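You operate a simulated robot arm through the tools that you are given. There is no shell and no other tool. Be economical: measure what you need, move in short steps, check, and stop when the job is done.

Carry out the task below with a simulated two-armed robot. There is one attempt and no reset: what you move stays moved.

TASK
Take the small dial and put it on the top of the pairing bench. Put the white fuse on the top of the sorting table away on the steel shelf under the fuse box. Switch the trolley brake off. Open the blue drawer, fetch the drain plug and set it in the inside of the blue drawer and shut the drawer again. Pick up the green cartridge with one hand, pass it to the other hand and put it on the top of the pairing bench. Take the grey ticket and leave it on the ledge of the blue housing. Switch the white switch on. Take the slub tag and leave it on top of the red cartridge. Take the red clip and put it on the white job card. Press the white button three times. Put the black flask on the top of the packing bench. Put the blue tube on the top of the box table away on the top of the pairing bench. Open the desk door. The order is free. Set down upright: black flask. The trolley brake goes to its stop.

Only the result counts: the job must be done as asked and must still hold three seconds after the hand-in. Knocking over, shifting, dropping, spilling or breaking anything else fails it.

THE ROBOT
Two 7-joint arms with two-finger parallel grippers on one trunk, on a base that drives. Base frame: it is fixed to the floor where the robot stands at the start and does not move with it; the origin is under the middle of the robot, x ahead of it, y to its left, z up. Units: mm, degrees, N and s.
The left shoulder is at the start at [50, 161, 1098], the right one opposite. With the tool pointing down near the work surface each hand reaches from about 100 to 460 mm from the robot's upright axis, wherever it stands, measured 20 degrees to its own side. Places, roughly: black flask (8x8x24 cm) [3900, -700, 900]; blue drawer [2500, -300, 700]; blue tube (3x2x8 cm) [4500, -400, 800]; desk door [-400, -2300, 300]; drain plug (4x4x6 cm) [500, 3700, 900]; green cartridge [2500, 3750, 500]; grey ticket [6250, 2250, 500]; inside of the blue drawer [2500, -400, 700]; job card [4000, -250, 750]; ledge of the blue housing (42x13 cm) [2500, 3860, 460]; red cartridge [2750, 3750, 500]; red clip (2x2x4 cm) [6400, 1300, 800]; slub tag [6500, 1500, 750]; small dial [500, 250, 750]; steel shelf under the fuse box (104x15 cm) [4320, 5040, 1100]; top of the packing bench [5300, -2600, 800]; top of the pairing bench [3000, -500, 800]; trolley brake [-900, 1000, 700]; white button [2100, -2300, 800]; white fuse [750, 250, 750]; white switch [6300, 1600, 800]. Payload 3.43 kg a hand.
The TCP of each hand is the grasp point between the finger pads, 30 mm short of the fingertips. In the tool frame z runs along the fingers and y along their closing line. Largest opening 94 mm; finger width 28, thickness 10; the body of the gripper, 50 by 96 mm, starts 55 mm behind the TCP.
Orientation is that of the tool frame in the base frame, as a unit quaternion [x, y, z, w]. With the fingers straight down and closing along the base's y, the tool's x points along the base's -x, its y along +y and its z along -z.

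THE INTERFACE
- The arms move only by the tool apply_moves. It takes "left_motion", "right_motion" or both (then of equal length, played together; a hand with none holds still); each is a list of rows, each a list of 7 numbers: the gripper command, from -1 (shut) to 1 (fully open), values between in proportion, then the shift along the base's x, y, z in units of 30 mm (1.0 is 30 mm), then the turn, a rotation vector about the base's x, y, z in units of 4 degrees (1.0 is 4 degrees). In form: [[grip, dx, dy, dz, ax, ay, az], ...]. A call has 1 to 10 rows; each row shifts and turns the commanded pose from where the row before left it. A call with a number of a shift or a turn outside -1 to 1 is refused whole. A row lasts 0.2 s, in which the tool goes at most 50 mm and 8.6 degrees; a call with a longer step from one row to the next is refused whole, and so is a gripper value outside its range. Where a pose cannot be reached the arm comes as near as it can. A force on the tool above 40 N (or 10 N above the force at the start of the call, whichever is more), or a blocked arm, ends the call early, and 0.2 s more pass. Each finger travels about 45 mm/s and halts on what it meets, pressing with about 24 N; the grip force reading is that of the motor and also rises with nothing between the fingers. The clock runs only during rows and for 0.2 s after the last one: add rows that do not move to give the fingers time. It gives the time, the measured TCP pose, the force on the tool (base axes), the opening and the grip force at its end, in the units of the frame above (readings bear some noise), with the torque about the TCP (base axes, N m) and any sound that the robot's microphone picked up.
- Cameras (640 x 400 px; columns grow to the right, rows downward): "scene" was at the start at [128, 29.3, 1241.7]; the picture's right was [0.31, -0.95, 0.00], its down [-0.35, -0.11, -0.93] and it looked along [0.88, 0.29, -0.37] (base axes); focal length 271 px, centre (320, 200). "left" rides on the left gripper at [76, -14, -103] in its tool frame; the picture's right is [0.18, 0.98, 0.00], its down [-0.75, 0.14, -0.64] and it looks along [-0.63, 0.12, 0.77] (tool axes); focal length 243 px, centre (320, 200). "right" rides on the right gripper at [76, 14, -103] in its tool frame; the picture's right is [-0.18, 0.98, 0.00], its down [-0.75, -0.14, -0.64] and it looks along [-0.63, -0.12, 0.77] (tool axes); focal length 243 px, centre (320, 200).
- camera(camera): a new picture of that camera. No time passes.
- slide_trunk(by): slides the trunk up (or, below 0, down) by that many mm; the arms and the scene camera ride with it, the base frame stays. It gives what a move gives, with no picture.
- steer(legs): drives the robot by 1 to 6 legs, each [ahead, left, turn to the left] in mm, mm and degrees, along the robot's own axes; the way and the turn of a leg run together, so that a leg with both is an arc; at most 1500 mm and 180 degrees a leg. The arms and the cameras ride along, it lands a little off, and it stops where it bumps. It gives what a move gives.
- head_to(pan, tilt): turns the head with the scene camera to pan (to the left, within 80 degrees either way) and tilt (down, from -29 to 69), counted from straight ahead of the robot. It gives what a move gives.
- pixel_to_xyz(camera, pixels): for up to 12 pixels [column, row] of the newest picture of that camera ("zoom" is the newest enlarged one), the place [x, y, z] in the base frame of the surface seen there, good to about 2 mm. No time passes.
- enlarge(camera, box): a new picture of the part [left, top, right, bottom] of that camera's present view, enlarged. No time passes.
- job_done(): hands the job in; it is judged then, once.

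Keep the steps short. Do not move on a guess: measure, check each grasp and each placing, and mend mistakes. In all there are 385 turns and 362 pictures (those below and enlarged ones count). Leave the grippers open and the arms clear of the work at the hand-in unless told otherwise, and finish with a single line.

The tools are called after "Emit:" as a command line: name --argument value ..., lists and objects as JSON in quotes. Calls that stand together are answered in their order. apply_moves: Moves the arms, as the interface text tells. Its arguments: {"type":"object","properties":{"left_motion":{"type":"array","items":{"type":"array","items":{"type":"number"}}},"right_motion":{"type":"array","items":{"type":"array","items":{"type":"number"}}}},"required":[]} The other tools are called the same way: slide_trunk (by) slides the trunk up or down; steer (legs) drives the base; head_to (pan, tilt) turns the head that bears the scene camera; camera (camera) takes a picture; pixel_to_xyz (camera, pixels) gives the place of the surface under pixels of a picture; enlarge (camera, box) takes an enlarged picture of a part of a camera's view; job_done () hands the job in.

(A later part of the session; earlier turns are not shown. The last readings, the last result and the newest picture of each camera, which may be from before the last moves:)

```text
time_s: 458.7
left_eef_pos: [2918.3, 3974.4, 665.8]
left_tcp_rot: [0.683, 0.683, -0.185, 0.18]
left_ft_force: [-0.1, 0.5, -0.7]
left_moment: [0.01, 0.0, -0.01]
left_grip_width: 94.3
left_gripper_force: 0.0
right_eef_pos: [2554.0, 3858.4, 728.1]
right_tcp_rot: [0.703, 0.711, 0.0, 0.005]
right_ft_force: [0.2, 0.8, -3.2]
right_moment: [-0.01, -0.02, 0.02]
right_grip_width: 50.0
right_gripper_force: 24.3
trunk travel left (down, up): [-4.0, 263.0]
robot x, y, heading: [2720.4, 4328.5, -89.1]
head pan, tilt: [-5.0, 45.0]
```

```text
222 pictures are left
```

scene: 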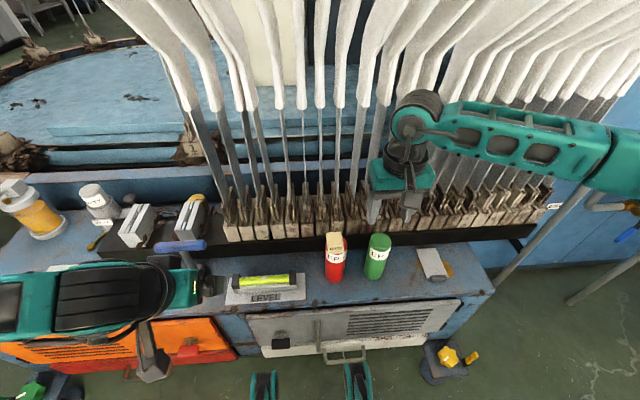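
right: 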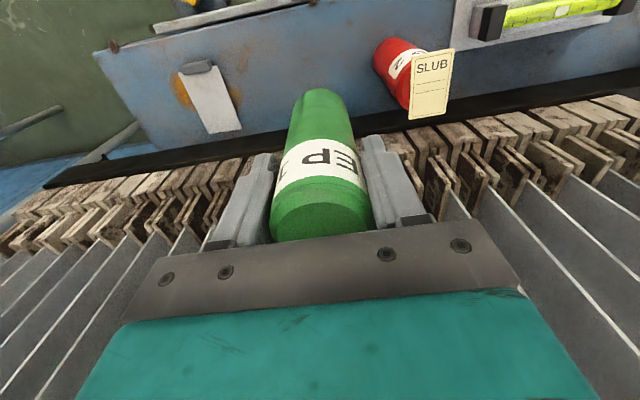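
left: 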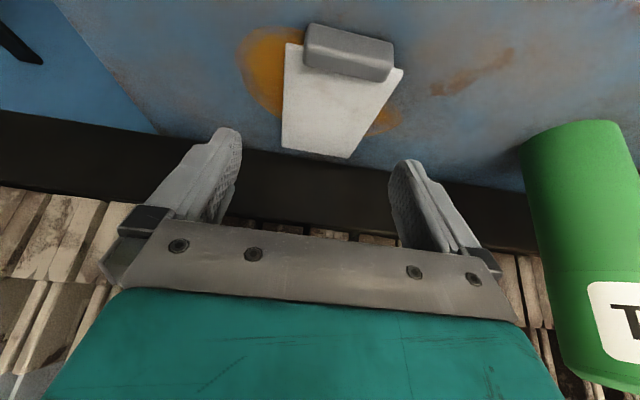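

Green cartridge lifted (50 mm dia). Back into the corridor, raise the trunk, and prepare the handover: right hand to the middle.

Emit:
steer --legs '[[-190, 0, -0.7]]'

Emit:
slide_trunk --by 115

Emit:
apply_moves --right_motion '[[-1, 0.9, 0.1, 0.6, 0, 0, 0], [-1, 0.9, 0.2, 0.6, 0, 0, 0], [-1, 0.9, 0.2, 0.6, 0, 0, 0], [-1, 0.9, 0.2, 0.6, 0, 0, 0], [-1, 0.9, 0.2, 0.6, 0, 0, 0], [-1, 0.9, 0.2, 0.6, 0, 0, 0], [-1, 0.8, 0.2, 0.4, 0, 0, 0]]' --left_motion '[[1, 0, 0, 0, -1, 0, 0], [1, 0, 0, 0, -1, 0, 0], [1, 0, 0, 0, -1, 0, 0], [1, 0, 0, 0, -1, 0, 0], [1, 0, 0, 0, -1, 0, 0], [1, 0, 0, 0, -1, 0, 0], [1, 0, 0, 0, 0, 0, 0]]'

Emit:
head_to --pan 5 --tilt 35

Emit:
camera --camera "scene"

```text
time_s: 460.3
left_eef_pos: [2916.3, 4165.5, 665.9]
left_tcp_rot: [0.685, 0.682, -0.185, 0.179]
left_ft_force: [0.6, 0.1, 1.0]
left_moment: [0.0, -0.01, 0.01]
left_grip_width: 93.9
left_gripper_force: 0.0
right_eef_pos: [2551.2, 4049.7, 728.6]
right_tcp_rot: [0.705, 0.709, -0.001, 0.005]
right_ft_force: [-0.3, -0.3, -3.5]
right_moment: [0.02, -0.01, 0.01]
right_grip_width: 49.9
right_gripper_force: 23.9
trunk travel left (down, up): [-4.0, 263.0]
robot x, y, heading: [2716.9, 4519.5, -89.5]
head pan, tilt: [-5.0, 45.0]
```

```text
time_s: 461.7
left_eef_pos: [2915.8, 4164.3, 780.5]
left_tcp_rot: [0.685, 0.682, -0.184, 0.179]
left_ft_force: [0.2, -1.0, 0.4]
left_moment: [0.03, -0.01, -0.02]
left_grip_width: 94.0
left_gripper_force: 0.1
right_eef_pos: [2550.5, 4049.8, 842.9]
right_tcp_rot: [0.705, 0.709, 0.0, 0.006]
right_ft_force: [-0.1, 1.0, -2.9]
right_moment: [0.0, -0.01, -0.01]
right_grip_width: 50.0
right_gripper_force: 24.6
trunk travel left (down, up): [-119.0, 148.0]
robot x, y, heading: [2721.9, 4520.4, -89.7]
head pan, tilt: [-5.0, 45.0]
```

```text
time_s: 463.3
left_eef_pos: [2908.6, 4157.4, 791.3]
left_tcp_rot: [0.672, 0.665, -0.238, 0.222]
left_ft_force: [0.6, 0.1, -0.5]
left_moment: [-0.01, -0.01, 0.02]
left_grip_width: 94.3
left_gripper_force: 0.0
left hand out of reach, approached as far as the arm can: row 2, 3, 4, 5, 6
right_eef_pos: [2738.5, 4088.0, 961.8]
right_tcp_rot: [0.705, 0.709, -0.001, 0.006]
right_ft_force: [0.7, -0.6, -4.0]
right_moment: [-0.03, 0.03, -0.02]
right_grip_width: 49.5
right_gripper_force: 24.0
trunk travel left (down, up): [-119.0, 148.0]
robot x, y, heading: [2718.7, 4521.5, -89.5]
head pan, tilt: [-5.0, 45.0]
```

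```text
time_s: 464.1
left_eef_pos: [2906.6, 4156.6, 792.5]
left_tcp_rot: [0.672, 0.665, -0.237, 0.223]
left_ft_force: [0.0, 0.5, 0.2]
left_moment: [-0.01, -0.03, 0.03]
left_grip_width: 94.0
left_gripper_force: 0.0
right_eef_pos: [2736.3, 4088.6, 961.7]
right_tcp_rot: [0.705, 0.709, 0.0, 0.005]
right_ft_force: [-0.5, 0.1, -3.9]
right_moment: [0.02, 0.0, 0.02]
right_grip_width: 49.7
right_gripper_force: 24.1
trunk travel left (down, up): [-119.0, 148.0]
robot x, y, heading: [2719.0, 4519.9, -89.6]
head pan, tilt: [5.0, 35.0]
```

```text
221 pictures are left
```

scene: 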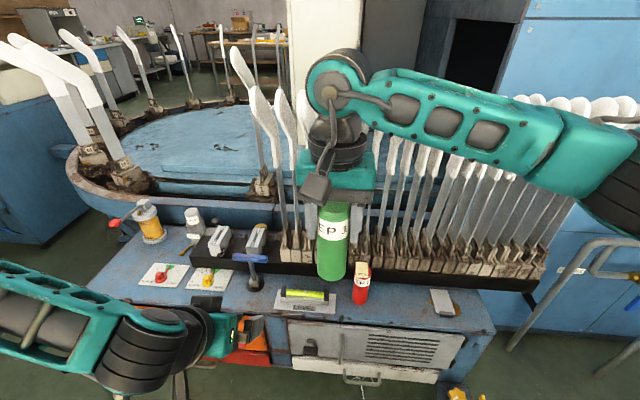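

Left tilt is limited low down; I'll do the handover higher. Raise both hands, tilting the left one further.

Emit:
apply_moves --left_motion '[[1, 0.1, 0.2, 1, 0, 0, 0], [1, 0.1, 0.2, 1, 0, 0, 0], [1, 0.1, 0.2, 1, 0, 0, 0], [1, 0.1, 0.2, 1, 0, 0, 0], [1, 0, 0, 1, 0, 0, 0], [1, 0, 0, 1, -1, 0, 0], [1, 0, 0, 1, -1, 0, 0], [1, 0, 0, 1, -1, 0, 0], [1, 0, 0, 1, -1, 0, 0], [1, 0, 0, 0, -1, 0, 0]]' --right_motion '[[-1, 0, 0, 1, 0, 0, 0], [-1, 0, 0, 1, 0, 0, 0], [-1, 0, 0, 1, 0, 0, 0], [-1, 0, 0, 1, 0, 0, 0], [-1, 0, 0, 1, 0, 0, 0], [-1, 0, 0, 0.6, 0, 0, 0], [-1, 0, 0, 0, 0, 0, 0], [-1, 0, 0, 0, 0, 0, 0], [-1, 0, 0, 0, 0, 0, 0], [-1, 0, 0, 0, 0, 0, 0]]'

Emit:
camera --camera "scene"

```text
time_s: 466.2
left_eef_pos: [2907.6, 4090.3, 1047.9]
left_tcp_rot: [0.617, 0.609, -0.356, 0.35]
left_ft_force: [-0.2, 0.0, 1.0]
left_moment: [-0.01, 0.0, 0.0]
left_grip_width: 94.0
left_gripper_force: 0.0
left hand out of reach, approached as far as the arm can: row 2, 3, 4, 5, 6, 7, 8, 9, 10
right_eef_pos: [2736.6, 4090.2, 1130.6]
right_tcp_rot: [0.705, 0.709, -0.001, 0.005]
right_ft_force: [-0.5, -0.7, -4.1]
right_moment: [0.03, 0.0, 0.0]
right_grip_width: 49.8
right_gripper_force: 23.8
trunk travel left (down, up): [-119.0, 148.0]
robot x, y, heading: [2718.5, 4518.1, -89.8]
head pan, tilt: [5.0, 35.0]
```

```text
220 pictures are left
```

scene: 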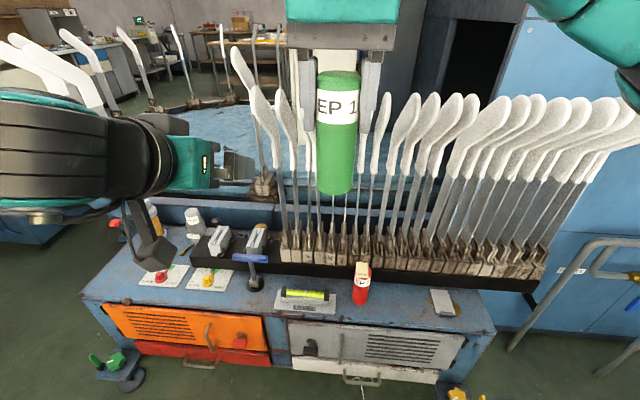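

Left is now tilted ~60°. Bring it behind the cartridge: first back, then sideways.

Emit:
apply_moves --left_motion '[[1, 0, 1, 0.2, 0, 0, 0], [1, 0, 1, 0.2, 0, 0, 0], [1, 0, 1, 0.2, 0, 0, 0], [1, -0.5, 0.4, 0.1, 0, 0, 0], [1, -1, 0, 0, 0, 0, 0], [1, -1, 0, 0, 0, 0, 0], [1, -1, 0, 0, 0, 0, 0], [1, -1, 0, 0, 0, 0, 0], [1, -1, 0, 0, 0, 0, 0]]'

Emit:
camera --camera "scene"

Emit:
camera --camera "left"

```text
time_s: 467.8
left_eef_pos: [2810.7, 4111.5, 1095.9]
left_tcp_rot: [0.609, 0.619, -0.345, 0.358]
left_ft_force: [24.2, 0.7, -1.8]
left_moment: [-0.02, 0.1, 0.28]
left_grip_width: 80.5
left_gripper_force: 0.2
left hand out of reach, approached as far as the arm can: row 1, 2, 3, 4
right_eef_pos: [2726.7, 4085.0, 1129.5]
right_tcp_rot: [0.713, 0.701, -0.01, -0.005]
right_ft_force: [-23.4, -1.9, -2.6]
right_moment: [0.01, 0.61, 0.34]
right_grip_width: 49.4
right_gripper_force: 23.8
trunk travel left (down, up): [-119.0, 148.0]
robot x, y, heading: [2717.9, 4515.8, -89.5]
head pan, tilt: [5.0, 35.0]
stopped in row 7 (left hand): the force on the tool passed its limit at 48 N (the readings are from after the stop); the commanded pose is now the measured one
```

```text
219 pictures are left
```

scene: 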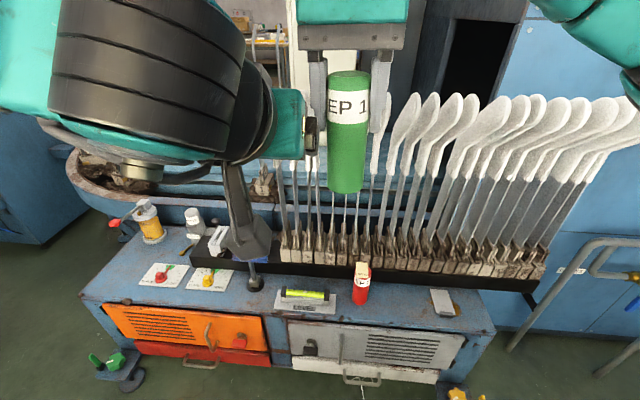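

```text
218 pictures are left
```

left: 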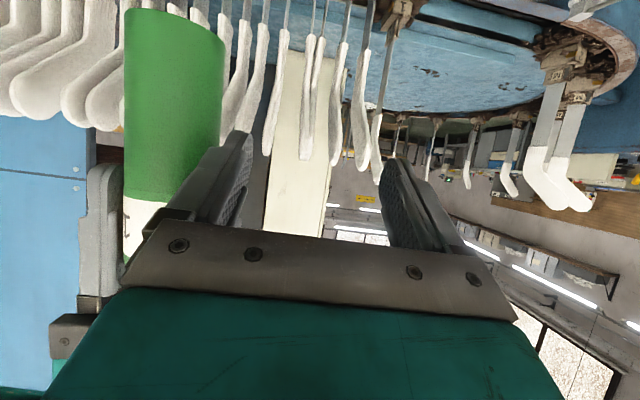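

The left hand can't retreat far enough, so it bumped the cartridge side. I'll back it away sideways, raise the right hand, and approach from below instead.

Emit:
apply_moves --left_motion '[[1, 1, 0, 0, 0, 0, 0], [1, 1, 0, 0, 0, 0, 0], [1, 1, 0, 0, 0, 0, 0], [1, 0, 0, 0, 0, 0, 0], [1, 0, 0, 0, 0, 0, 0], [1, 0, 0, 0, 0, 0, 0]]' --right_motion '[[-1, 0, 0, 0, 0, 0, 0], [-1, 0.3, 0, 0.7, 0, 0, 0], [-1, 0, 0, 0.8, 0, 0, 0], [-1, 0, 0, 0.8, 0, 0, 0], [-1, 0, 0, 0, 0, 0, 0], [-1, 0, 0, 0, 0, 0, 0]]'

Emit:
camera --camera "scene"

Emit:
camera --camera "right"

```text
time_s: 469.2
left_eef_pos: [2897.9, 4113.9, 1096.6]
left_tcp_rot: [0.612, 0.616, -0.348, 0.355]
left_ft_force: [0.5, 0.1, 0.3]
left_moment: [-0.02, -0.05, -0.01]
left_grip_width: 93.8
left_gripper_force: 0.0
right_eef_pos: [2739.0, 4086.7, 1202.3]
right_tcp_rot: [0.71, 0.704, -0.008, -0.002]
right_ft_force: [-0.4, -0.3, -4.3]
right_moment: [-0.02, 0.0, -0.04]
right_grip_width: 49.5
right_gripper_force: 24.3
trunk travel left (down, up): [-119.0, 148.0]
robot x, y, heading: [2716.7, 4520.9, -89.5]
head pan, tilt: [5.0, 35.0]
```

```text
217 pictures are left
```

scene: 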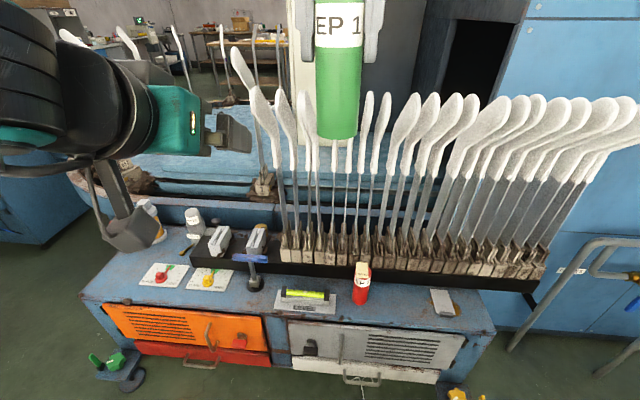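

```text
216 pictures are left
```

right: 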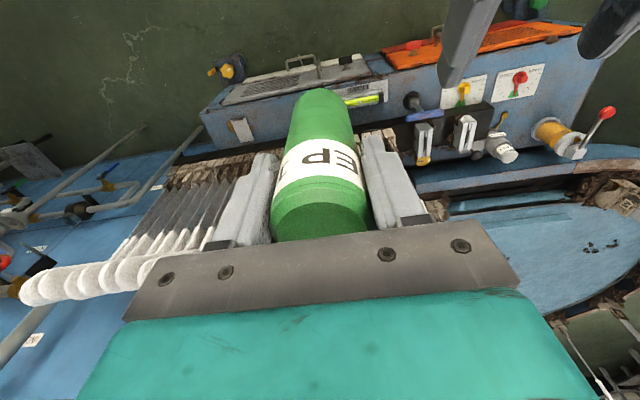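

Emit:
apply_moves --left_motion '[[1, 0, 0, -1, 0, 0, 0], [1, 0, 0, -1, 0, 0, 0], [1, -1, 0, -0.2, 0, 0, 0], [1, -1, 0, 0, 0, 0, 0], [1, -1, 0, 0, 0, 0, 0], [1, -1, 0, 0, 0, 0, 0], [1, -1, 0, 0, 0, 0, 0], [1, -0.3, -0.3, 0, 0, 0, 0]]'

Emit:
camera --camera "scene"

Emit:
camera --camera "left"

```text
time_s: 471.0
left_eef_pos: [2732.2, 4084.3, 1036.1]
left_tcp_rot: [0.611, 0.616, -0.348, 0.355]
left_ft_force: [-0.2, -0.1, -0.8]
left_moment: [0.0, 0.04, 0.0]
left_grip_width: 94.2
left_gripper_force: 0.1
left hand out of reach, approached as far as the arm can: row 1, 2
right_eef_pos: [2738.1, 4085.9, 1202.1]
right_tcp_rot: [0.71, 0.704, -0.008, -0.001]
right_ft_force: [0.7, -0.5, -4.3]
right_moment: [0.02, 0.01, 0.0]
right_grip_width: 49.8
right_gripper_force: 24.3
trunk travel left (down, up): [-119.0, 148.0]
robot x, y, heading: [2717.3, 4518.2, -89.4]
head pan, tilt: [5.0, 35.0]
```

```text
215 pictures are left
```

scene: 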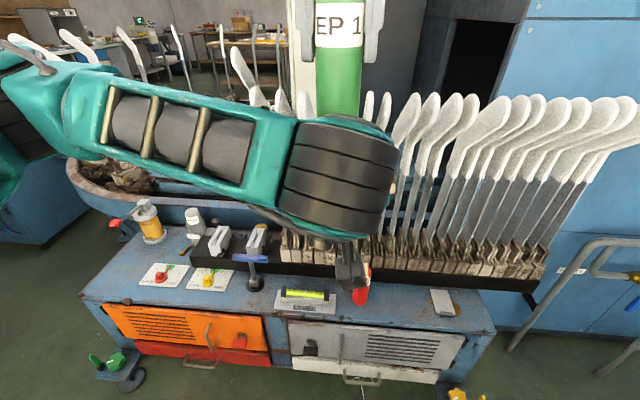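

```text
214 pictures are left
```

left: 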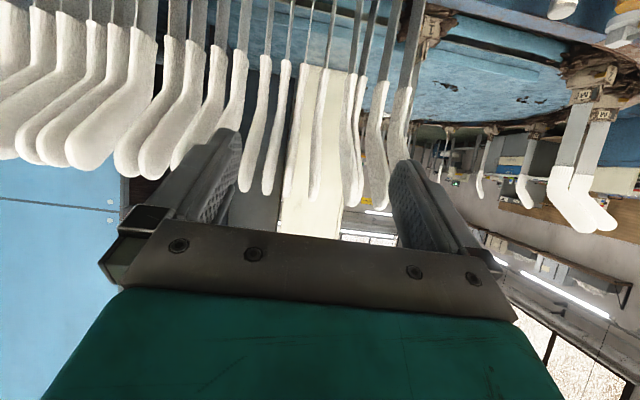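

Now shift under the cartridge and raise the left hand so it slides between the fingers.

Emit:
apply_moves --left_motion '[[1, 0.2, 0.4, 0.2, 0, 0, 0], [1, 0, 0, 0.8, 0, 0, 0], [1, 0, 0, 0.8, 0, 0, 0], [1, 0, 0, 0.8, 0, 0, 0], [1, 0, 0, 0.8, 0, 0, 0]]'

Emit:
camera --camera "left"

Emit:
camera --camera "right"

```text
time_s: 472.2
left_eef_pos: [2739.7, 4093.9, 1140.3]
left_tcp_rot: [0.613, 0.615, -0.348, 0.353]
left_ft_force: [0.0, -0.3, 0.6]
left_moment: [-0.01, -0.03, -0.02]
left_grip_width: 93.8
left_gripper_force: 0.0
right_eef_pos: [2739.2, 4085.6, 1201.9]
right_tcp_rot: [0.711, 0.703, -0.007, -0.001]
right_ft_force: [-0.3, 0.4, -4.0]
right_moment: [-0.01, 0.02, 0.0]
right_grip_width: 49.6
right_gripper_force: 23.5
trunk travel left (down, up): [-119.0, 148.0]
robot x, y, heading: [2722.2, 4519.3, -89.5]
head pan, tilt: [5.0, 35.0]
```

```text
213 pictures are left
```

left: 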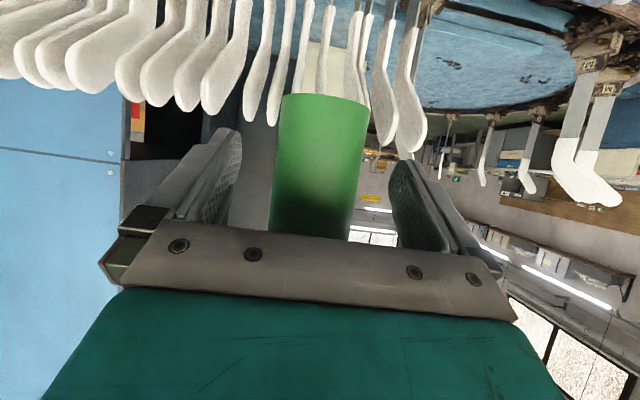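

```text
212 pictures are left
```

right: 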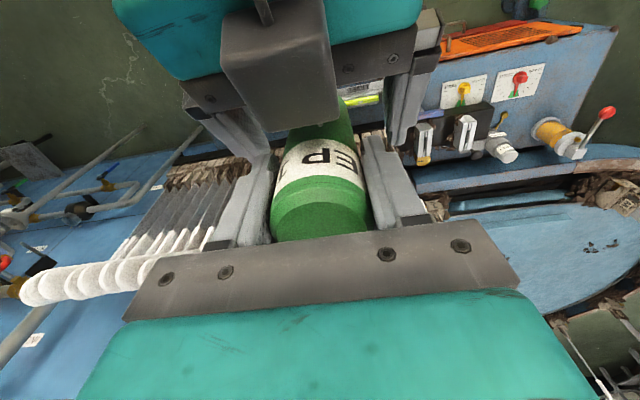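

The cartridge is between the left fingers. Close the left gripper.

Emit:
apply_moves --left_motion '[[0.2, 0, 0, 0, 0, 0, 0], [-0.5, 0, 0, 0, 0, 0, 0], [-1, 0, 0, 0, 0, 0, 0], [-1, 0, 0, 0, 0, 0, 0], [-1, 0, 0, 0, 0, 0, 0]]'

```text
time_s: 473.4
left_eef_pos: [2738.7, 4093.1, 1139.7]
left_tcp_rot: [0.613, 0.614, -0.35, 0.354]
left_ft_force: [-8.4, -0.9, 0.8]
left_moment: [0.02, -0.2, -0.15]
left_grip_width: 50.2
left_gripper_force: 23.4
right_eef_pos: [2738.8, 4087.0, 1201.5]
right_tcp_rot: [0.71, 0.705, -0.007, -0.001]
right_ft_force: [9.6, 0.8, -4.6]
right_moment: [0.08, -0.34, 0.07]
right_grip_width: 49.9
right_gripper_force: 24.5
trunk travel left (down, up): [-119.0, 148.0]
robot x, y, heading: [2719.9, 4523.2, -89.7]
head pan, tilt: [5.0, 35.0]
```

Both hold it. Open the right hand and lift it away.

Emit:
apply_moves --right_motion '[[0, 0, 0, 0, 0, 0, 0], [0.6, 0, 0, 0, 0, 0, 0], [0.8, 0, 0, 0, 0, 0, 0], [0.8, 0, 0, 0.5, 0, 0, 0], [0.8, 0, 0, 1, 0, 0, 0], [0.8, 0, 0, 1, 0, 0, 0], [0.8, 0, 0, 1, 0, 0, 0], [0.8, -1, 0, 0.3, 0, 0, 0], [0.8, -1, 0, 0, 0, 0, 0], [0.8, -1, 0, 0, 0, 0, 0]]'

Emit:
camera --camera "left"

Emit:
camera --camera "scene"

```text
time_s: 475.6
left_eef_pos: [2739.7, 4093.2, 1140.0]
left_tcp_rot: [0.612, 0.615, -0.349, 0.356]
left_ft_force: [-0.4, 0.1, -0.3]
left_moment: [0.07, 0.01, -0.02]
left_grip_width: 50.5
left_gripper_force: 24.3
right_eef_pos: [2643.5, 4101.1, 1297.1]
right_tcp_rot: [0.711, 0.703, -0.008, -0.001]
right_ft_force: [-0.9, 0.6, 0.3]
right_moment: [-0.03, 0.0, -0.01]
right_grip_width: 84.8
right_gripper_force: 0.1
right hand out of reach, approached as far as the arm can: row 7
trunk travel left (down, up): [-119.0, 148.0]
robot x, y, heading: [2719.3, 4518.1, -89.5]
head pan, tilt: [5.0, 35.0]
```

```text
211 pictures are left
```

left: 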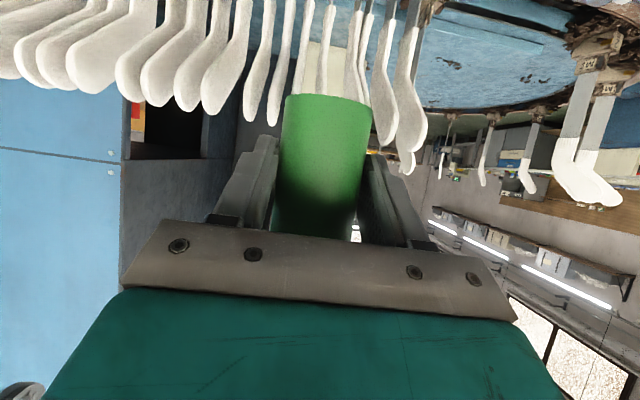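

```text
210 pictures are left
```

scene: 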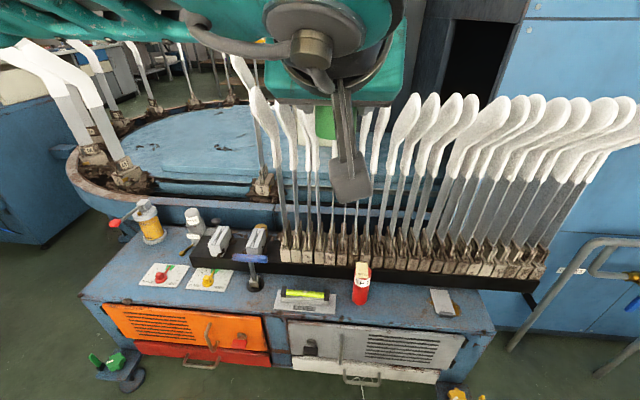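

Handover done. Now look for the drain plug to the west: turn to face −x.

Emit:
apply_moves --right_motion '[[0.8, -1, 0, -1, 0, 0, 0], [0.8, -1, 0, -1, 0, 0, 0], [0.8, 0, 0, -1, 0, 0, 0], [0.8, 0, 0, -1, 0, 0, 0], [0.8, 0, 0, -1, 0, 0, 0], [0.8, 0, 0, -1, 0, 0, 0]]'

Emit:
steer --legs '[[0, 0, -90]]'

Emit:
head_to --pan 15 --tilt 20

Emit:
camera --camera "scene"

```text
time_s: 477.0
left_eef_pos: [2739.2, 4094.0, 1139.2]
left_tcp_rot: [0.612, 0.615, -0.349, 0.356]
left_ft_force: [0.9, -0.6, 0.4]
left_moment: [0.03, -0.02, 0.01]
left_grip_width: 50.5
left_gripper_force: 23.9
right_eef_pos: [2583.2, 4097.1, 1118.1]
right_tcp_rot: [0.711, 0.703, -0.007, -0.001]
right_ft_force: [0.1, -0.4, -0.9]
right_moment: [0.01, 0.02, -0.02]
right_grip_width: 84.8
right_gripper_force: 0.0
trunk travel left (down, up): [-119.0, 148.0]
robot x, y, heading: [2718.2, 4517.2, -89.5]
head pan, tilt: [5.0, 35.0]
```

```text
time_s: 481.2
left_eef_pos: [2294.6, 4494.6, 1140.7]
left_tcp_rot: [0.867, 0.006, -0.497, 0.007]
left_ft_force: [0.1, 0.5, -0.1]
left_moment: [0.0, -0.02, 0.0]
left_grip_width: 50.1
left_gripper_force: 24.2
right_eef_pos: [2295.8, 4651.9, 1117.7]
right_tcp_rot: [1.0, 0.0, -0.004, -0.006]
right_ft_force: [0.3, 0.4, -0.2]
right_moment: [0.03, -0.03, -0.03]
right_grip_width: 84.6
right_gripper_force: 0.0
trunk travel left (down, up): [-119.0, 148.0]
robot x, y, heading: [2715.3, 4519.5, -179.1]
head pan, tilt: [5.0, 35.0]
```

```text
time_s: 482.0
left_eef_pos: [2294.5, 4495.2, 1140.5]
left_tcp_rot: [0.867, 0.006, -0.498, 0.007]
left_ft_force: [-0.2, -0.5, -0.1]
left_moment: [0.01, -0.06, -0.03]
left_grip_width: 50.1
left_gripper_force: 24.2
right_eef_pos: [2297.3, 4650.7, 1118.9]
right_tcp_rot: [1.0, 0.0, -0.004, -0.005]
right_ft_force: [0.1, 0.3, -0.3]
right_moment: [-0.02, 0.02, 0.01]
right_grip_width: 84.7
right_gripper_force: 0.0
trunk travel left (down, up): [-119.0, 148.0]
robot x, y, heading: [2723.0, 4518.1, -179.0]
head pan, tilt: [15.0, 20.0]
```

```text
209 pictures are left
```

scene: 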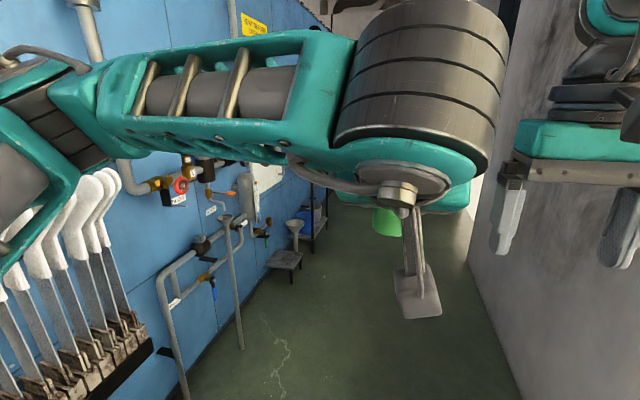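

Emit:
steer --legs '[[1100, 0, -1]]'

Emit:
head_to --pan 35 --tilt 25

Emit:
camera --camera "scene"

```text
time_s: 487.6
left_eef_pos: [1190.8, 4466.3, 1139.2]
left_tcp_rot: [0.867, 0.01, -0.498, 0.009]
left_ft_force: [-1.0, -0.9, 0.0]
left_moment: [-0.01, -0.07, -0.01]
left_grip_width: 50.0
left_gripper_force: 23.9
right_eef_pos: [1191.0, 4623.8, 1117.1]
right_tcp_rot: [1.0, 0.004, -0.005, -0.006]
right_ft_force: [-0.1, 0.7, 0.9]
right_moment: [-0.02, 0.02, -0.01]
right_grip_width: 84.6
right_gripper_force: 0.1
trunk travel left (down, up): [-119.0, 148.0]
robot x, y, heading: [1616.5, 4493.3, -178.7]
head pan, tilt: [15.0, 20.0]
```

```text
time_s: 488.5
left_eef_pos: [1191.1, 4466.0, 1139.2]
left_tcp_rot: [0.868, 0.01, -0.496, 0.009]
left_ft_force: [0.7, 0.0, -0.3]
left_moment: [-0.01, -0.06, 0.02]
left_grip_width: 49.7
left_gripper_force: 24.2
right_eef_pos: [1191.1, 4622.4, 1118.7]
right_tcp_rot: [1.0, 0.004, -0.004, -0.006]
right_ft_force: [-0.6, -0.3, -0.5]
right_moment: [-0.02, 0.0, 0.02]
right_grip_width: 84.7
right_gripper_force: 0.1
trunk travel left (down, up): [-119.0, 148.0]
robot x, y, heading: [1613.8, 4494.3, -178.5]
head pan, tilt: [35.0, 25.0]
```

```text
208 pictures are left
```

scene: 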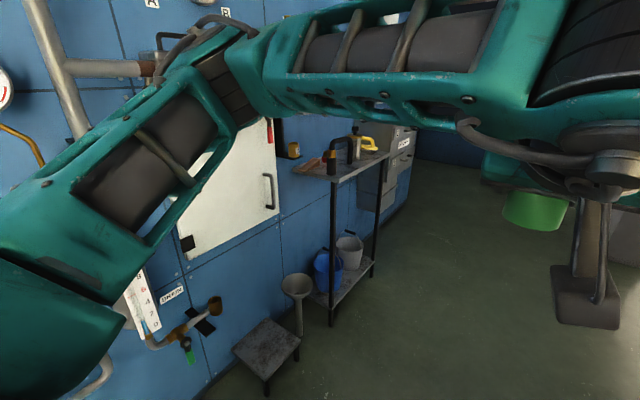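

Emit:
enlarge --camera "scene" --box '[250, 110, 430, 220]'

Emit:
pixel_to_xyz --camera "scene" --pixels '[[330, 165], [356, 148], [333, 180], [388, 155], [332, 325], [265, 390], [372, 278], [300, 340], [380, 230], [300, 290]]'

```text
3.56 times, centred on (340, 165) of scene
```

zoom: 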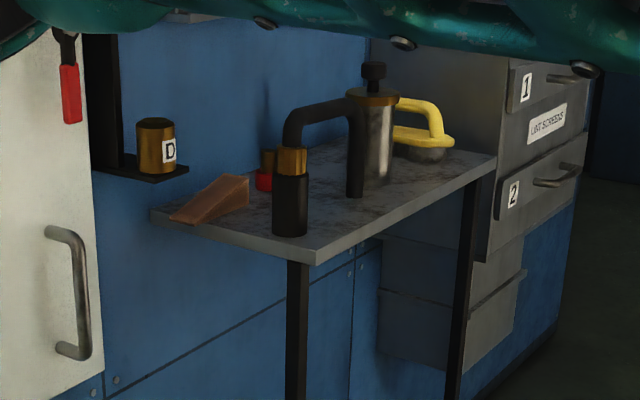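

```text
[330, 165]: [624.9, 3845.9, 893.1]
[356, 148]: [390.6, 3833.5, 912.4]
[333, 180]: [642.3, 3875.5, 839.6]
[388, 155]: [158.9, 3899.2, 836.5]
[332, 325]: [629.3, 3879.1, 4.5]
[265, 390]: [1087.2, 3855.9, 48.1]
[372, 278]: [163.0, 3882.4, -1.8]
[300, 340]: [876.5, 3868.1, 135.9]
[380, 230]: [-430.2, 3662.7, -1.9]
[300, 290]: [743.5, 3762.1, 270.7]
```

Emit:
pixel_to_xyz --camera "scene" --pixels '[[293, 150], [293, 144], [293, 157], [290, 150], [298, 152], [285, 158], [300, 160], [324, 160], [330, 158]]'

```text
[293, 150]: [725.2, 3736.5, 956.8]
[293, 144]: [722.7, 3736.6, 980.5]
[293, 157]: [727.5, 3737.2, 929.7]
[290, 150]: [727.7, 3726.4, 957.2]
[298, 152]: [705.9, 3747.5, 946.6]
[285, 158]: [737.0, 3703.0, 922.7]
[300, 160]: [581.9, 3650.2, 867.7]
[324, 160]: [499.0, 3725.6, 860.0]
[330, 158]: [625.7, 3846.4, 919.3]
```

The plug's stated place matches the small red/brass object near (499,3725,860). Drive around to face the rack.

Emit:
steer --legs '[[950, 0, 0], [0, 0, 88.5], [120, 0, 0]]'

Emit:
head_to --pan -20 --tilt 30

Emit:
camera --camera "scene"

```text
time_s: 497.9
left_eef_pos: [642.7, 3941.5, 1140.3]
left_tcp_rot: [0.636, 0.591, -0.361, 0.341]
left_ft_force: [0.2, 0.0, -0.3]
left_moment: [0.05, 0.0, 0.02]
left_grip_width: 49.7
left_gripper_force: 24.4
right_eef_pos: [488.4, 3957.5, 1117.6]
right_tcp_rot: [0.738, 0.675, -0.007, -0.001]
right_ft_force: [0.1, -1.4, 0.2]
right_moment: [0.0, 0.0, 0.01]
right_grip_width: 84.5
right_gripper_force: 0.1
trunk travel left (down, up): [-119.0, 148.0]
robot x, y, heading: [657.0, 4371.4, -94.2]
head pan, tilt: [35.0, 25.0]
```

```text
time_s: 499.2
left_eef_pos: [644.6, 3942.6, 1139.7]
left_tcp_rot: [0.635, 0.591, -0.362, 0.342]
left_ft_force: [-0.9, -0.1, -0.4]
left_moment: [0.08, 0.0, 0.0]
left_grip_width: 49.6
left_gripper_force: 24.4
right_eef_pos: [487.2, 3959.1, 1117.6]
right_tcp_rot: [0.738, 0.675, -0.007, -0.001]
right_ft_force: [0.1, -0.2, 1.1]
right_moment: [-0.01, 0.0, 0.0]
right_grip_width: 84.7
right_gripper_force: 0.0
trunk travel left (down, up): [-119.0, 148.0]
robot x, y, heading: [656.8, 4369.3, -94.3]
head pan, tilt: [-20.0, 30.0]
```

```text
206 pictures are left
```

scene: 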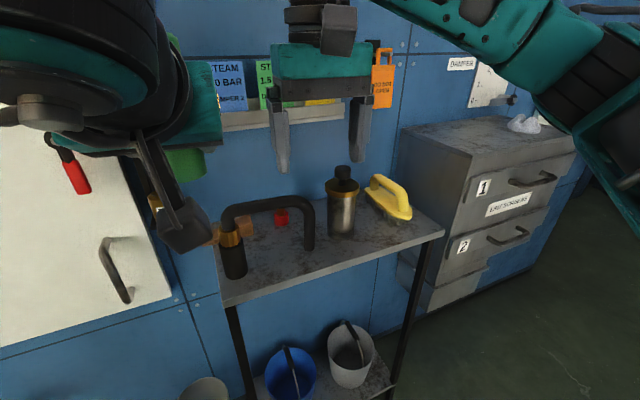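

Emit:
enlarge --camera "scene" --box '[200, 150, 430, 300]'

Emit:
pixel_to_xyz --camera "scene" --pixels '[[282, 216], [282, 209], [283, 224], [277, 217], [288, 217], [235, 265], [265, 203], [311, 240], [245, 225], [342, 215], [390, 200], [160, 205]]'

```text
2.67 times, centred on (315, 225) of scene
```

zoom: 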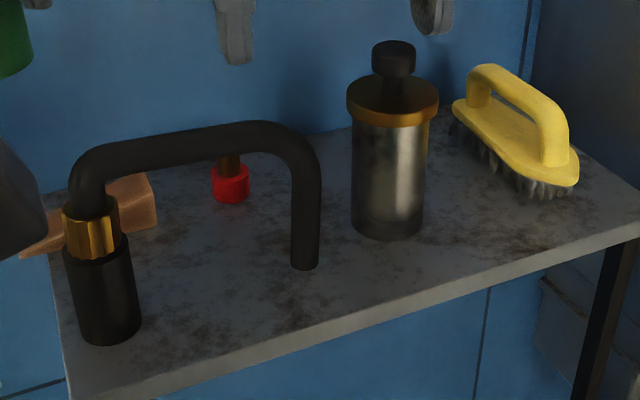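

```text
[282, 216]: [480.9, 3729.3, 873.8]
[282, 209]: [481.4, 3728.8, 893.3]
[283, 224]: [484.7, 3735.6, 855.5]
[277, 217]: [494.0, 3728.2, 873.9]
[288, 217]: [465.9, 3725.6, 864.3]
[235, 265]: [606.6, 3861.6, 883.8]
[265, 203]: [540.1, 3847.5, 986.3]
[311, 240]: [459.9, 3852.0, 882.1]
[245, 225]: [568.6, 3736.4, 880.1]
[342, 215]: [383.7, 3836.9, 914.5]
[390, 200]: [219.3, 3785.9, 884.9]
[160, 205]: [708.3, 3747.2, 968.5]
```

The plug (red with brown stem) is at (481,3726), behind a black arch pipe. To keep the wrist camera off the arch I'll yaw the right hand ~60°.

Emit:
apply_moves --right_motion '[[0.8, 0, 0, 0, 0, 0, 1], [0.8, 0, 0, 0, 0, 0, 1], [0.8, 0, 0, 0, 0, 0, 1], [0.8, 0, 0, 0, 0, 0, 1], [0.8, 0, 0, 0, 0, 0, 1], [0.8, 0, 0, 0, 0, 0, 1], [0.8, 0, 0, 0, 0, 0, 1], [0.8, 0, 0, 0, 0, 0, 1], [0.8, 0, 0, 0, 0, 0, 1], [0.8, 0, 0, 0, 0, 0, 1]]'

Emit:
apply_moves --right_motion '[[0.8, 0, 0, 0, 0, 0, 1], [0.8, 0, 0, 0, 0, 0, 1], [0.8, 0, 0, 0, 0, 0, 1], [0.8, 0, 0, 0, 0, 0, 1], [0.8, 0, 0, 0, 0, 0, 1], [0.8, 0, 0, 0, 0, 0, 1], [0.8, 0, 0, 0, 0, 0, 1]]'

Emit:
steer --legs '[[150, 0, 4]]'

Emit:
camera --camera "scene"

Emit:
camera --camera "right"

```text
time_s: 501.4
left_eef_pos: [643.2, 3942.7, 1140.8]
left_tcp_rot: [0.635, 0.59, -0.362, 0.341]
left_ft_force: [-0.1, 0.3, 0.2]
left_moment: [0.1, 0.02, 0.01]
left_grip_width: 49.9
left_gripper_force: 24.0
right_eef_pos: [486.8, 3957.3, 1119.1]
right_tcp_rot: [0.462, 0.887, -0.007, 0.0]
right_ft_force: [-0.4, 0.4, -0.5]
right_moment: [0.01, -0.03, 0.01]
right_grip_width: 84.4
right_gripper_force: 0.1
trunk travel left (down, up): [-119.0, 148.0]
robot x, y, heading: [655.7, 4366.9, -93.6]
head pan, tilt: [-20.0, 30.0]
```

```text
time_s: 503.0
left_eef_pos: [644.3, 3942.4, 1140.0]
left_tcp_rot: [0.635, 0.591, -0.362, 0.342]
left_ft_force: [-0.5, -0.3, 0.2]
left_moment: [0.0, 0.0, 0.01]
left_grip_width: 49.7
left_gripper_force: 23.9
right_eef_pos: [505.4, 3981.8, 1109.9]
right_tcp_rot: [0.235, 0.972, -0.007, 0.004]
right_ft_force: [0.5, -0.6, -0.2]
right_moment: [-0.04, -0.02, 0.01]
right_grip_width: 84.7
right_gripper_force: 0.1
right hand out of reach, approached as far as the arm can: row 6, 7
trunk travel left (down, up): [-119.0, 148.0]
robot x, y, heading: [655.7, 4362.6, -93.9]
head pan, tilt: [-20.0, 30.0]
```

```text
time_s: 504.4
left_eef_pos: [668.0, 3794.1, 1137.9]
left_tcp_rot: [0.614, 0.613, -0.349, 0.354]
left_ft_force: [-0.7, -0.3, 0.0]
left_moment: [0.07, 0.01, 0.03]
left_grip_width: 49.7
left_gripper_force: 23.9
right_eef_pos: [527.4, 3824.2, 1109.4]
right_tcp_rot: [0.2, 0.98, -0.007, 0.004]
right_ft_force: [0.5, -0.1, -0.4]
right_moment: [0.01, 0.01, 0.01]
right_grip_width: 84.8
right_gripper_force: 0.0
trunk travel left (down, up): [-119.0, 148.0]
robot x, y, heading: [649.7, 4216.9, -90.1]
head pan, tilt: [-20.0, 30.0]
```

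```text
204 pictures are left
```

scene: 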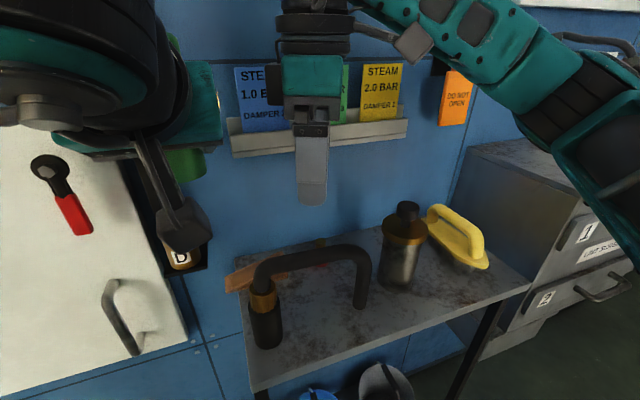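

```text
203 pictures are left
```

right: 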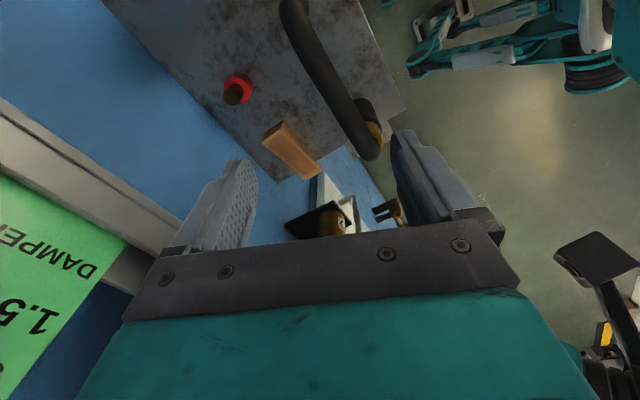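

Emit:
pixel_to_xyz --camera "right" --pixels '[[237, 78], [232, 93], [250, 90], [226, 96], [290, 150], [310, 60], [350, 130]]'

Emit:
pixel_to_xyz --camera "scene" --pixels '[[270, 140], [350, 130], [400, 125], [300, 250], [350, 250], [365, 300], [270, 300], [400, 240], [220, 250]]'

```text
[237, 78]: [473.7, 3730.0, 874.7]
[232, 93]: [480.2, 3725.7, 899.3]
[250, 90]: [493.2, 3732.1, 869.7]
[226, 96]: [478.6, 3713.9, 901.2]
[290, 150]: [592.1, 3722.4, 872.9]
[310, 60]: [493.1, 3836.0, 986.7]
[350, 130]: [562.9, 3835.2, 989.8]
```

```text
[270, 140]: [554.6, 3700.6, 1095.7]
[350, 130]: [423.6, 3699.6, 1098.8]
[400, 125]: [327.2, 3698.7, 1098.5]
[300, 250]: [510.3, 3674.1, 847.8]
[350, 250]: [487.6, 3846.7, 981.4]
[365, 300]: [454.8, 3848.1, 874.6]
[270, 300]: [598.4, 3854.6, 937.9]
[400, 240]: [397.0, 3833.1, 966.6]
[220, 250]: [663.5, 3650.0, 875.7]
```

The flask blocks the −x side, so I want the wrist camera on the +x side: yaw the right hand back the other way.

Emit:
apply_moves --right_motion '[[0.8, 0, 0.3, 0, 0, 0, -1], [0.8, 0, 0.3, 0, 0, 0, -1], [0.8, 0, 0.3, 0, 0, 0, -1], [0.8, 0, 0, 0, 0, 0, -1], [0.8, 0, 0, 0, 0, 0, -1], [0.8, 0, 0, 0, 0, 0, -1], [0.8, 0, 0, 0, 0, 0, -1], [0.8, 0, 0, 0, 0, 0, -1], [0.8, 0, 0, 0, 0, 0, -1], [0.8, 0, 0, 0, 0, 0, -1]]'

Emit:
apply_moves --right_motion '[[0.8, 0, 0, 0, 0, 0, -1], [0.8, 0, 0, 0, 0, 0, -1], [0.8, 0, 0, 0, 0, 0, -1], [0.8, 0, 0, 0, 0, 0, -1], [0.8, 0, 0, 0, 0, 0, -1], [0.8, 0, 0, 0, 0, 0, -1], [0.8, 0, 0, 0, 0, 0, -1], [0.8, 0, 0, 0, 0, 0, -1], [0.8, 0, 0, 0, 0, 0, -1], [0.8, 0, 0, 0, 0, 0, -1]]'

Emit:
apply_moves --right_motion '[[0.8, 0, 0, 0, 0, 0, -1], [0.8, 0, 0, 0, 0, 0, -1], [0.8, 0, 0, 0, 0, 0, -1], [0.8, 0, 0, 0, 0, 0, -1], [0.8, 0, 0, 0, 0, 0, -1], [0.8, 0, 0, 0, 0, 0, -1], [0.8, 0, 0, 0, 0, 0, -1], [0.8, 0, 0, 0, 0, 0, -1], [0.8, 0, 0, 0, 0, 0, -1], [0.8, 0, 0, 0, 0, 0, -1]]'

Emit:
apply_moves --right_motion '[[0.8, 0, 0, 0, 0, 0, -1], [0.8, 0, 0, 0, 0, 0, -1], [0.8, 0, 0, 0, 0, 0, -1], [0.8, 0, 0, 0, 0, 0, -1], [0.8, 0, 0, 0, 0, 0, -1]]'

Emit:
camera --camera "right"

```text
time_s: 506.6
left_eef_pos: [668.4, 3796.1, 1140.0]
left_tcp_rot: [0.614, 0.613, -0.35, 0.354]
left_ft_force: [-0.1, -0.4, -0.2]
left_moment: [0.11, -0.02, -0.02]
left_grip_width: 49.9
left_gripper_force: 23.6
right_eef_pos: [528.0, 3851.3, 1110.1]
right_tcp_rot: [0.524, 0.852, -0.008, 0.001]
right_ft_force: [-0.1, 0.3, 0.5]
right_moment: [-0.02, 0.05, -0.01]
right_grip_width: 84.9
right_gripper_force: 0.1
trunk travel left (down, up): [-119.0, 148.0]
robot x, y, heading: [653.3, 4220.3, -89.8]
head pan, tilt: [-20.0, 30.0]
```

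```text
time_s: 508.8
left_eef_pos: [669.2, 3795.2, 1139.3]
left_tcp_rot: [0.614, 0.613, -0.35, 0.354]
left_ft_force: [0.0, 0.7, 0.3]
left_moment: [0.04, 0.0, -0.04]
left_grip_width: 49.6
left_gripper_force: 23.4
right_eef_pos: [527.8, 3851.9, 1109.5]
right_tcp_rot: [0.784, 0.621, -0.007, -0.002]
right_ft_force: [0.2, -1.3, 0.3]
right_moment: [0.01, -0.03, 0.02]
right_grip_width: 84.7
right_gripper_force: 0.0
trunk travel left (down, up): [-119.0, 148.0]
robot x, y, heading: [648.5, 4218.4, -90.0]
head pan, tilt: [-20.0, 30.0]
```

```text
time_s: 511.0
left_eef_pos: [667.8, 3795.3, 1139.7]
left_tcp_rot: [0.614, 0.612, -0.35, 0.354]
left_ft_force: [0.4, -0.4, 0.3]
left_moment: [0.06, 0.0, -0.03]
left_grip_width: 49.6
left_gripper_force: 24.4
right_eef_pos: [526.9, 3850.8, 1111.3]
right_tcp_rot: [0.949, 0.315, -0.007, -0.005]
right_ft_force: [0.0, 0.0, 0.2]
right_moment: [0.0, 0.03, 0.0]
right_grip_width: 84.9
right_gripper_force: 0.0
trunk travel left (down, up): [-119.0, 148.0]
robot x, y, heading: [649.7, 4221.1, -89.9]
head pan, tilt: [-20.0, 30.0]
```

```text
time_s: 512.2
left_eef_pos: [671.0, 3793.2, 1138.3]
left_tcp_rot: [0.613, 0.616, -0.346, 0.354]
left_ft_force: [21.2, -18.0, -13.6]
left_moment: [0.3, 0.95, -0.82]
left_grip_width: 49.5
left_gripper_force: 24.1
right_eef_pos: [528.3, 3852.3, 1111.6]
right_tcp_rot: [0.989, 0.149, -0.005, -0.004]
right_ft_force: [-21.3, 17.4, 13.6]
right_moment: [-1.51, -3.47, 2.03]
right_grip_width: 84.3
right_gripper_force: 0.0
trunk travel left (down, up): [-119.0, 148.0]
robot x, y, heading: [649.1, 4217.9, -90.1]
head pan, tilt: [-20.0, 30.0]
```

```text
202 pictures are left
```

right: 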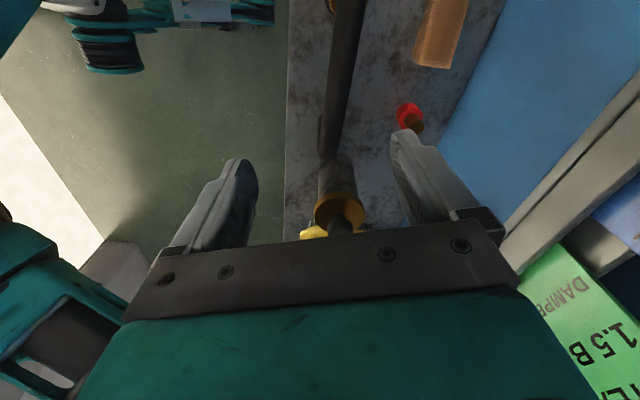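

The right camera touches the left hand. I'll rotate back a touch, and check the space to the left before moving the left hand away.

Emit:
apply_moves --right_motion '[[0.8, -0.6, 0, 0, 0, 0, 0.5]]'

Emit:
pixel_to_xyz --camera "scene" --pixels '[[72, 215], [47, 168], [100, 150], [60, 300], [120, 320], [20, 150], [185, 255]]'

```text
time_s: 512.6
left_eef_pos: [665.9, 3796.1, 1141.2]
left_tcp_rot: [0.615, 0.611, -0.351, 0.354]
left_ft_force: [0.1, -0.8, 0.1]
left_moment: [0.05, 0.0, -0.01]
left_grip_width: 49.5
left_gripper_force: 24.2
right_eef_pos: [509.4, 3851.7, 1108.9]
right_tcp_rot: [0.987, 0.163, -0.007, -0.007]
right_ft_force: [0.0, 0.8, 0.3]
right_moment: [0.0, -0.04, 0.02]
right_grip_width: 84.6
right_gripper_force: 0.0
trunk travel left (down, up): [-119.0, 148.0]
robot x, y, heading: [651.9, 4220.6, -90.1]
head pan, tilt: [-20.0, 30.0]
```

```text
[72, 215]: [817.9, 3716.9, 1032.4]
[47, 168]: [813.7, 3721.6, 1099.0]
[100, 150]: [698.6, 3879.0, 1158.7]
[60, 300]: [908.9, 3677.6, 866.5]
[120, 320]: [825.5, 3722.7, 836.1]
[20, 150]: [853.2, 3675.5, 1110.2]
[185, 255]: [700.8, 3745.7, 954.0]
```

Clear enough. Move left hand aside; tilt the right hand 12° and bring it above the gap between arch and sign rail.

Emit:
apply_moves --left_motion '[[-1, 1, 0, 0.5, 0, 0, 0], [-1, 1, 0, 0.5, 0, 0, 0], [-1, 1, 0, 0, 0, 0, 0], [-1, 0, 0, 0, 0, 0, 0], [-1, 0, 0, 0, 0, 0, 0]]' --right_motion '[[0.8, -0.3, -0.6, 0, -1, 0, 0], [0.8, -0.3, -0.7, 0, -1, 0, 0], [0.8, -0.3, -0.7, 0, -1, 0, 0], [0.8, 0, -0.7, 0, 0, 0, 0], [0.8, 0, -0.6, 0, 0, 0, 0]]'

Emit:
camera --camera "scene"

Emit:
camera --camera "right"

```text
time_s: 513.8
left_eef_pos: [758.6, 3797.0, 1169.8]
left_tcp_rot: [0.614, 0.612, -0.351, 0.354]
left_ft_force: [-0.4, 0.1, -2.3]
left_moment: [0.08, -0.01, 0.02]
left_grip_width: 49.4
left_gripper_force: 23.9
right_eef_pos: [482.4, 3754.0, 1107.3]
right_tcp_rot: [0.981, 0.164, -0.023, 0.097]
right_ft_force: [1.7, 14.5, 0.6]
right_moment: [0.24, -0.02, 0.18]
right_grip_width: 77.4
right_gripper_force: 0.0
trunk travel left (down, up): [-119.0, 148.0]
robot x, y, heading: [649.9, 4220.9, -90.0]
head pan, tilt: [-20.0, 30.0]
```

```text
201 pictures are left
```

scene: 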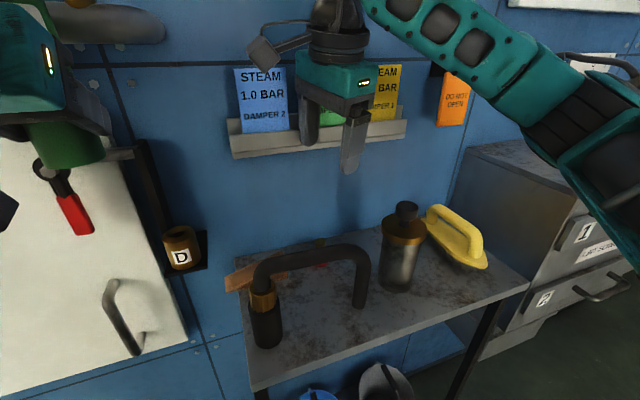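

```text
200 pictures are left
```

right: 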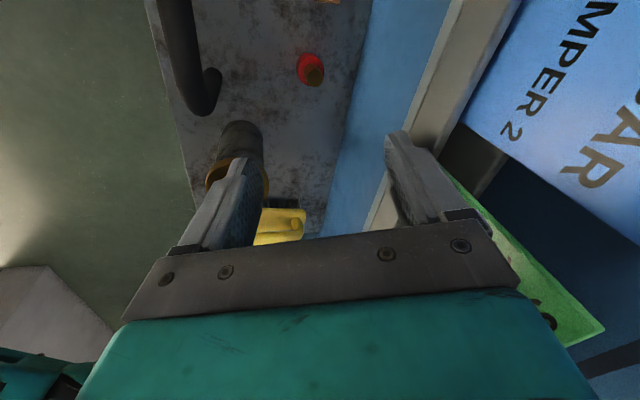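

A finger touches the sign rail. Back off at once and narrow the opening.

Emit:
apply_moves --right_motion '[[0.8, 0, 0.7, 0, 0, 0, 0], [0.2, 0, 0.3, 0, 0, 0, 0], [0.2, 0, 0, 0, 0, 0, 0], [0.2, 0, 0, 0, 0, 0, 0]]'

Emit:
enlarge --camera "scene" --box '[200, 30, 440, 180]'

Emit:
camera --camera "right"

```text
time_s: 514.8
left_eef_pos: [758.9, 3794.4, 1167.8]
left_tcp_rot: [0.614, 0.613, -0.349, 0.355]
left_ft_force: [-0.2, -0.3, -3.8]
left_moment: [0.05, 0.03, 0.0]
left_grip_width: 49.6
left_gripper_force: 23.9
right_eef_pos: [482.0, 3783.0, 1108.5]
right_tcp_rot: [0.982, 0.163, -0.023, 0.098]
right_ft_force: [0.0, 0.5, -0.1]
right_moment: [-0.07, -0.03, -0.01]
right_grip_width: 56.4
right_gripper_force: 0.0
trunk travel left (down, up): [-119.0, 148.0]
robot x, y, heading: [648.7, 4217.7, -90.1]
head pan, tilt: [-20.0, 30.0]
```

```text
2.67 times, centred on (320, 105) of scene
```

zoom: 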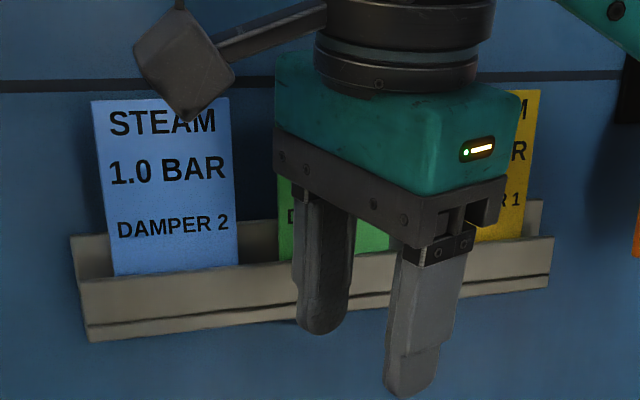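

```text
198 pictures are left
```

right: 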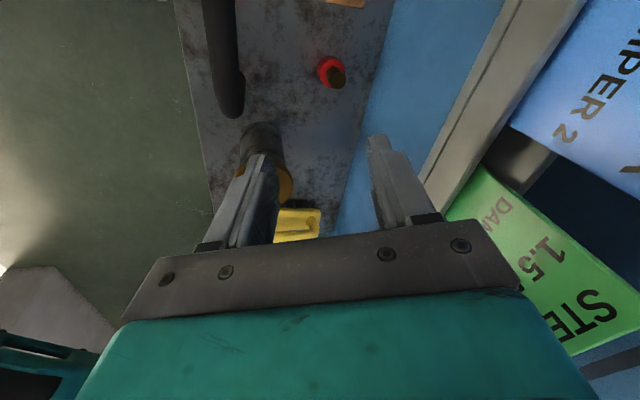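

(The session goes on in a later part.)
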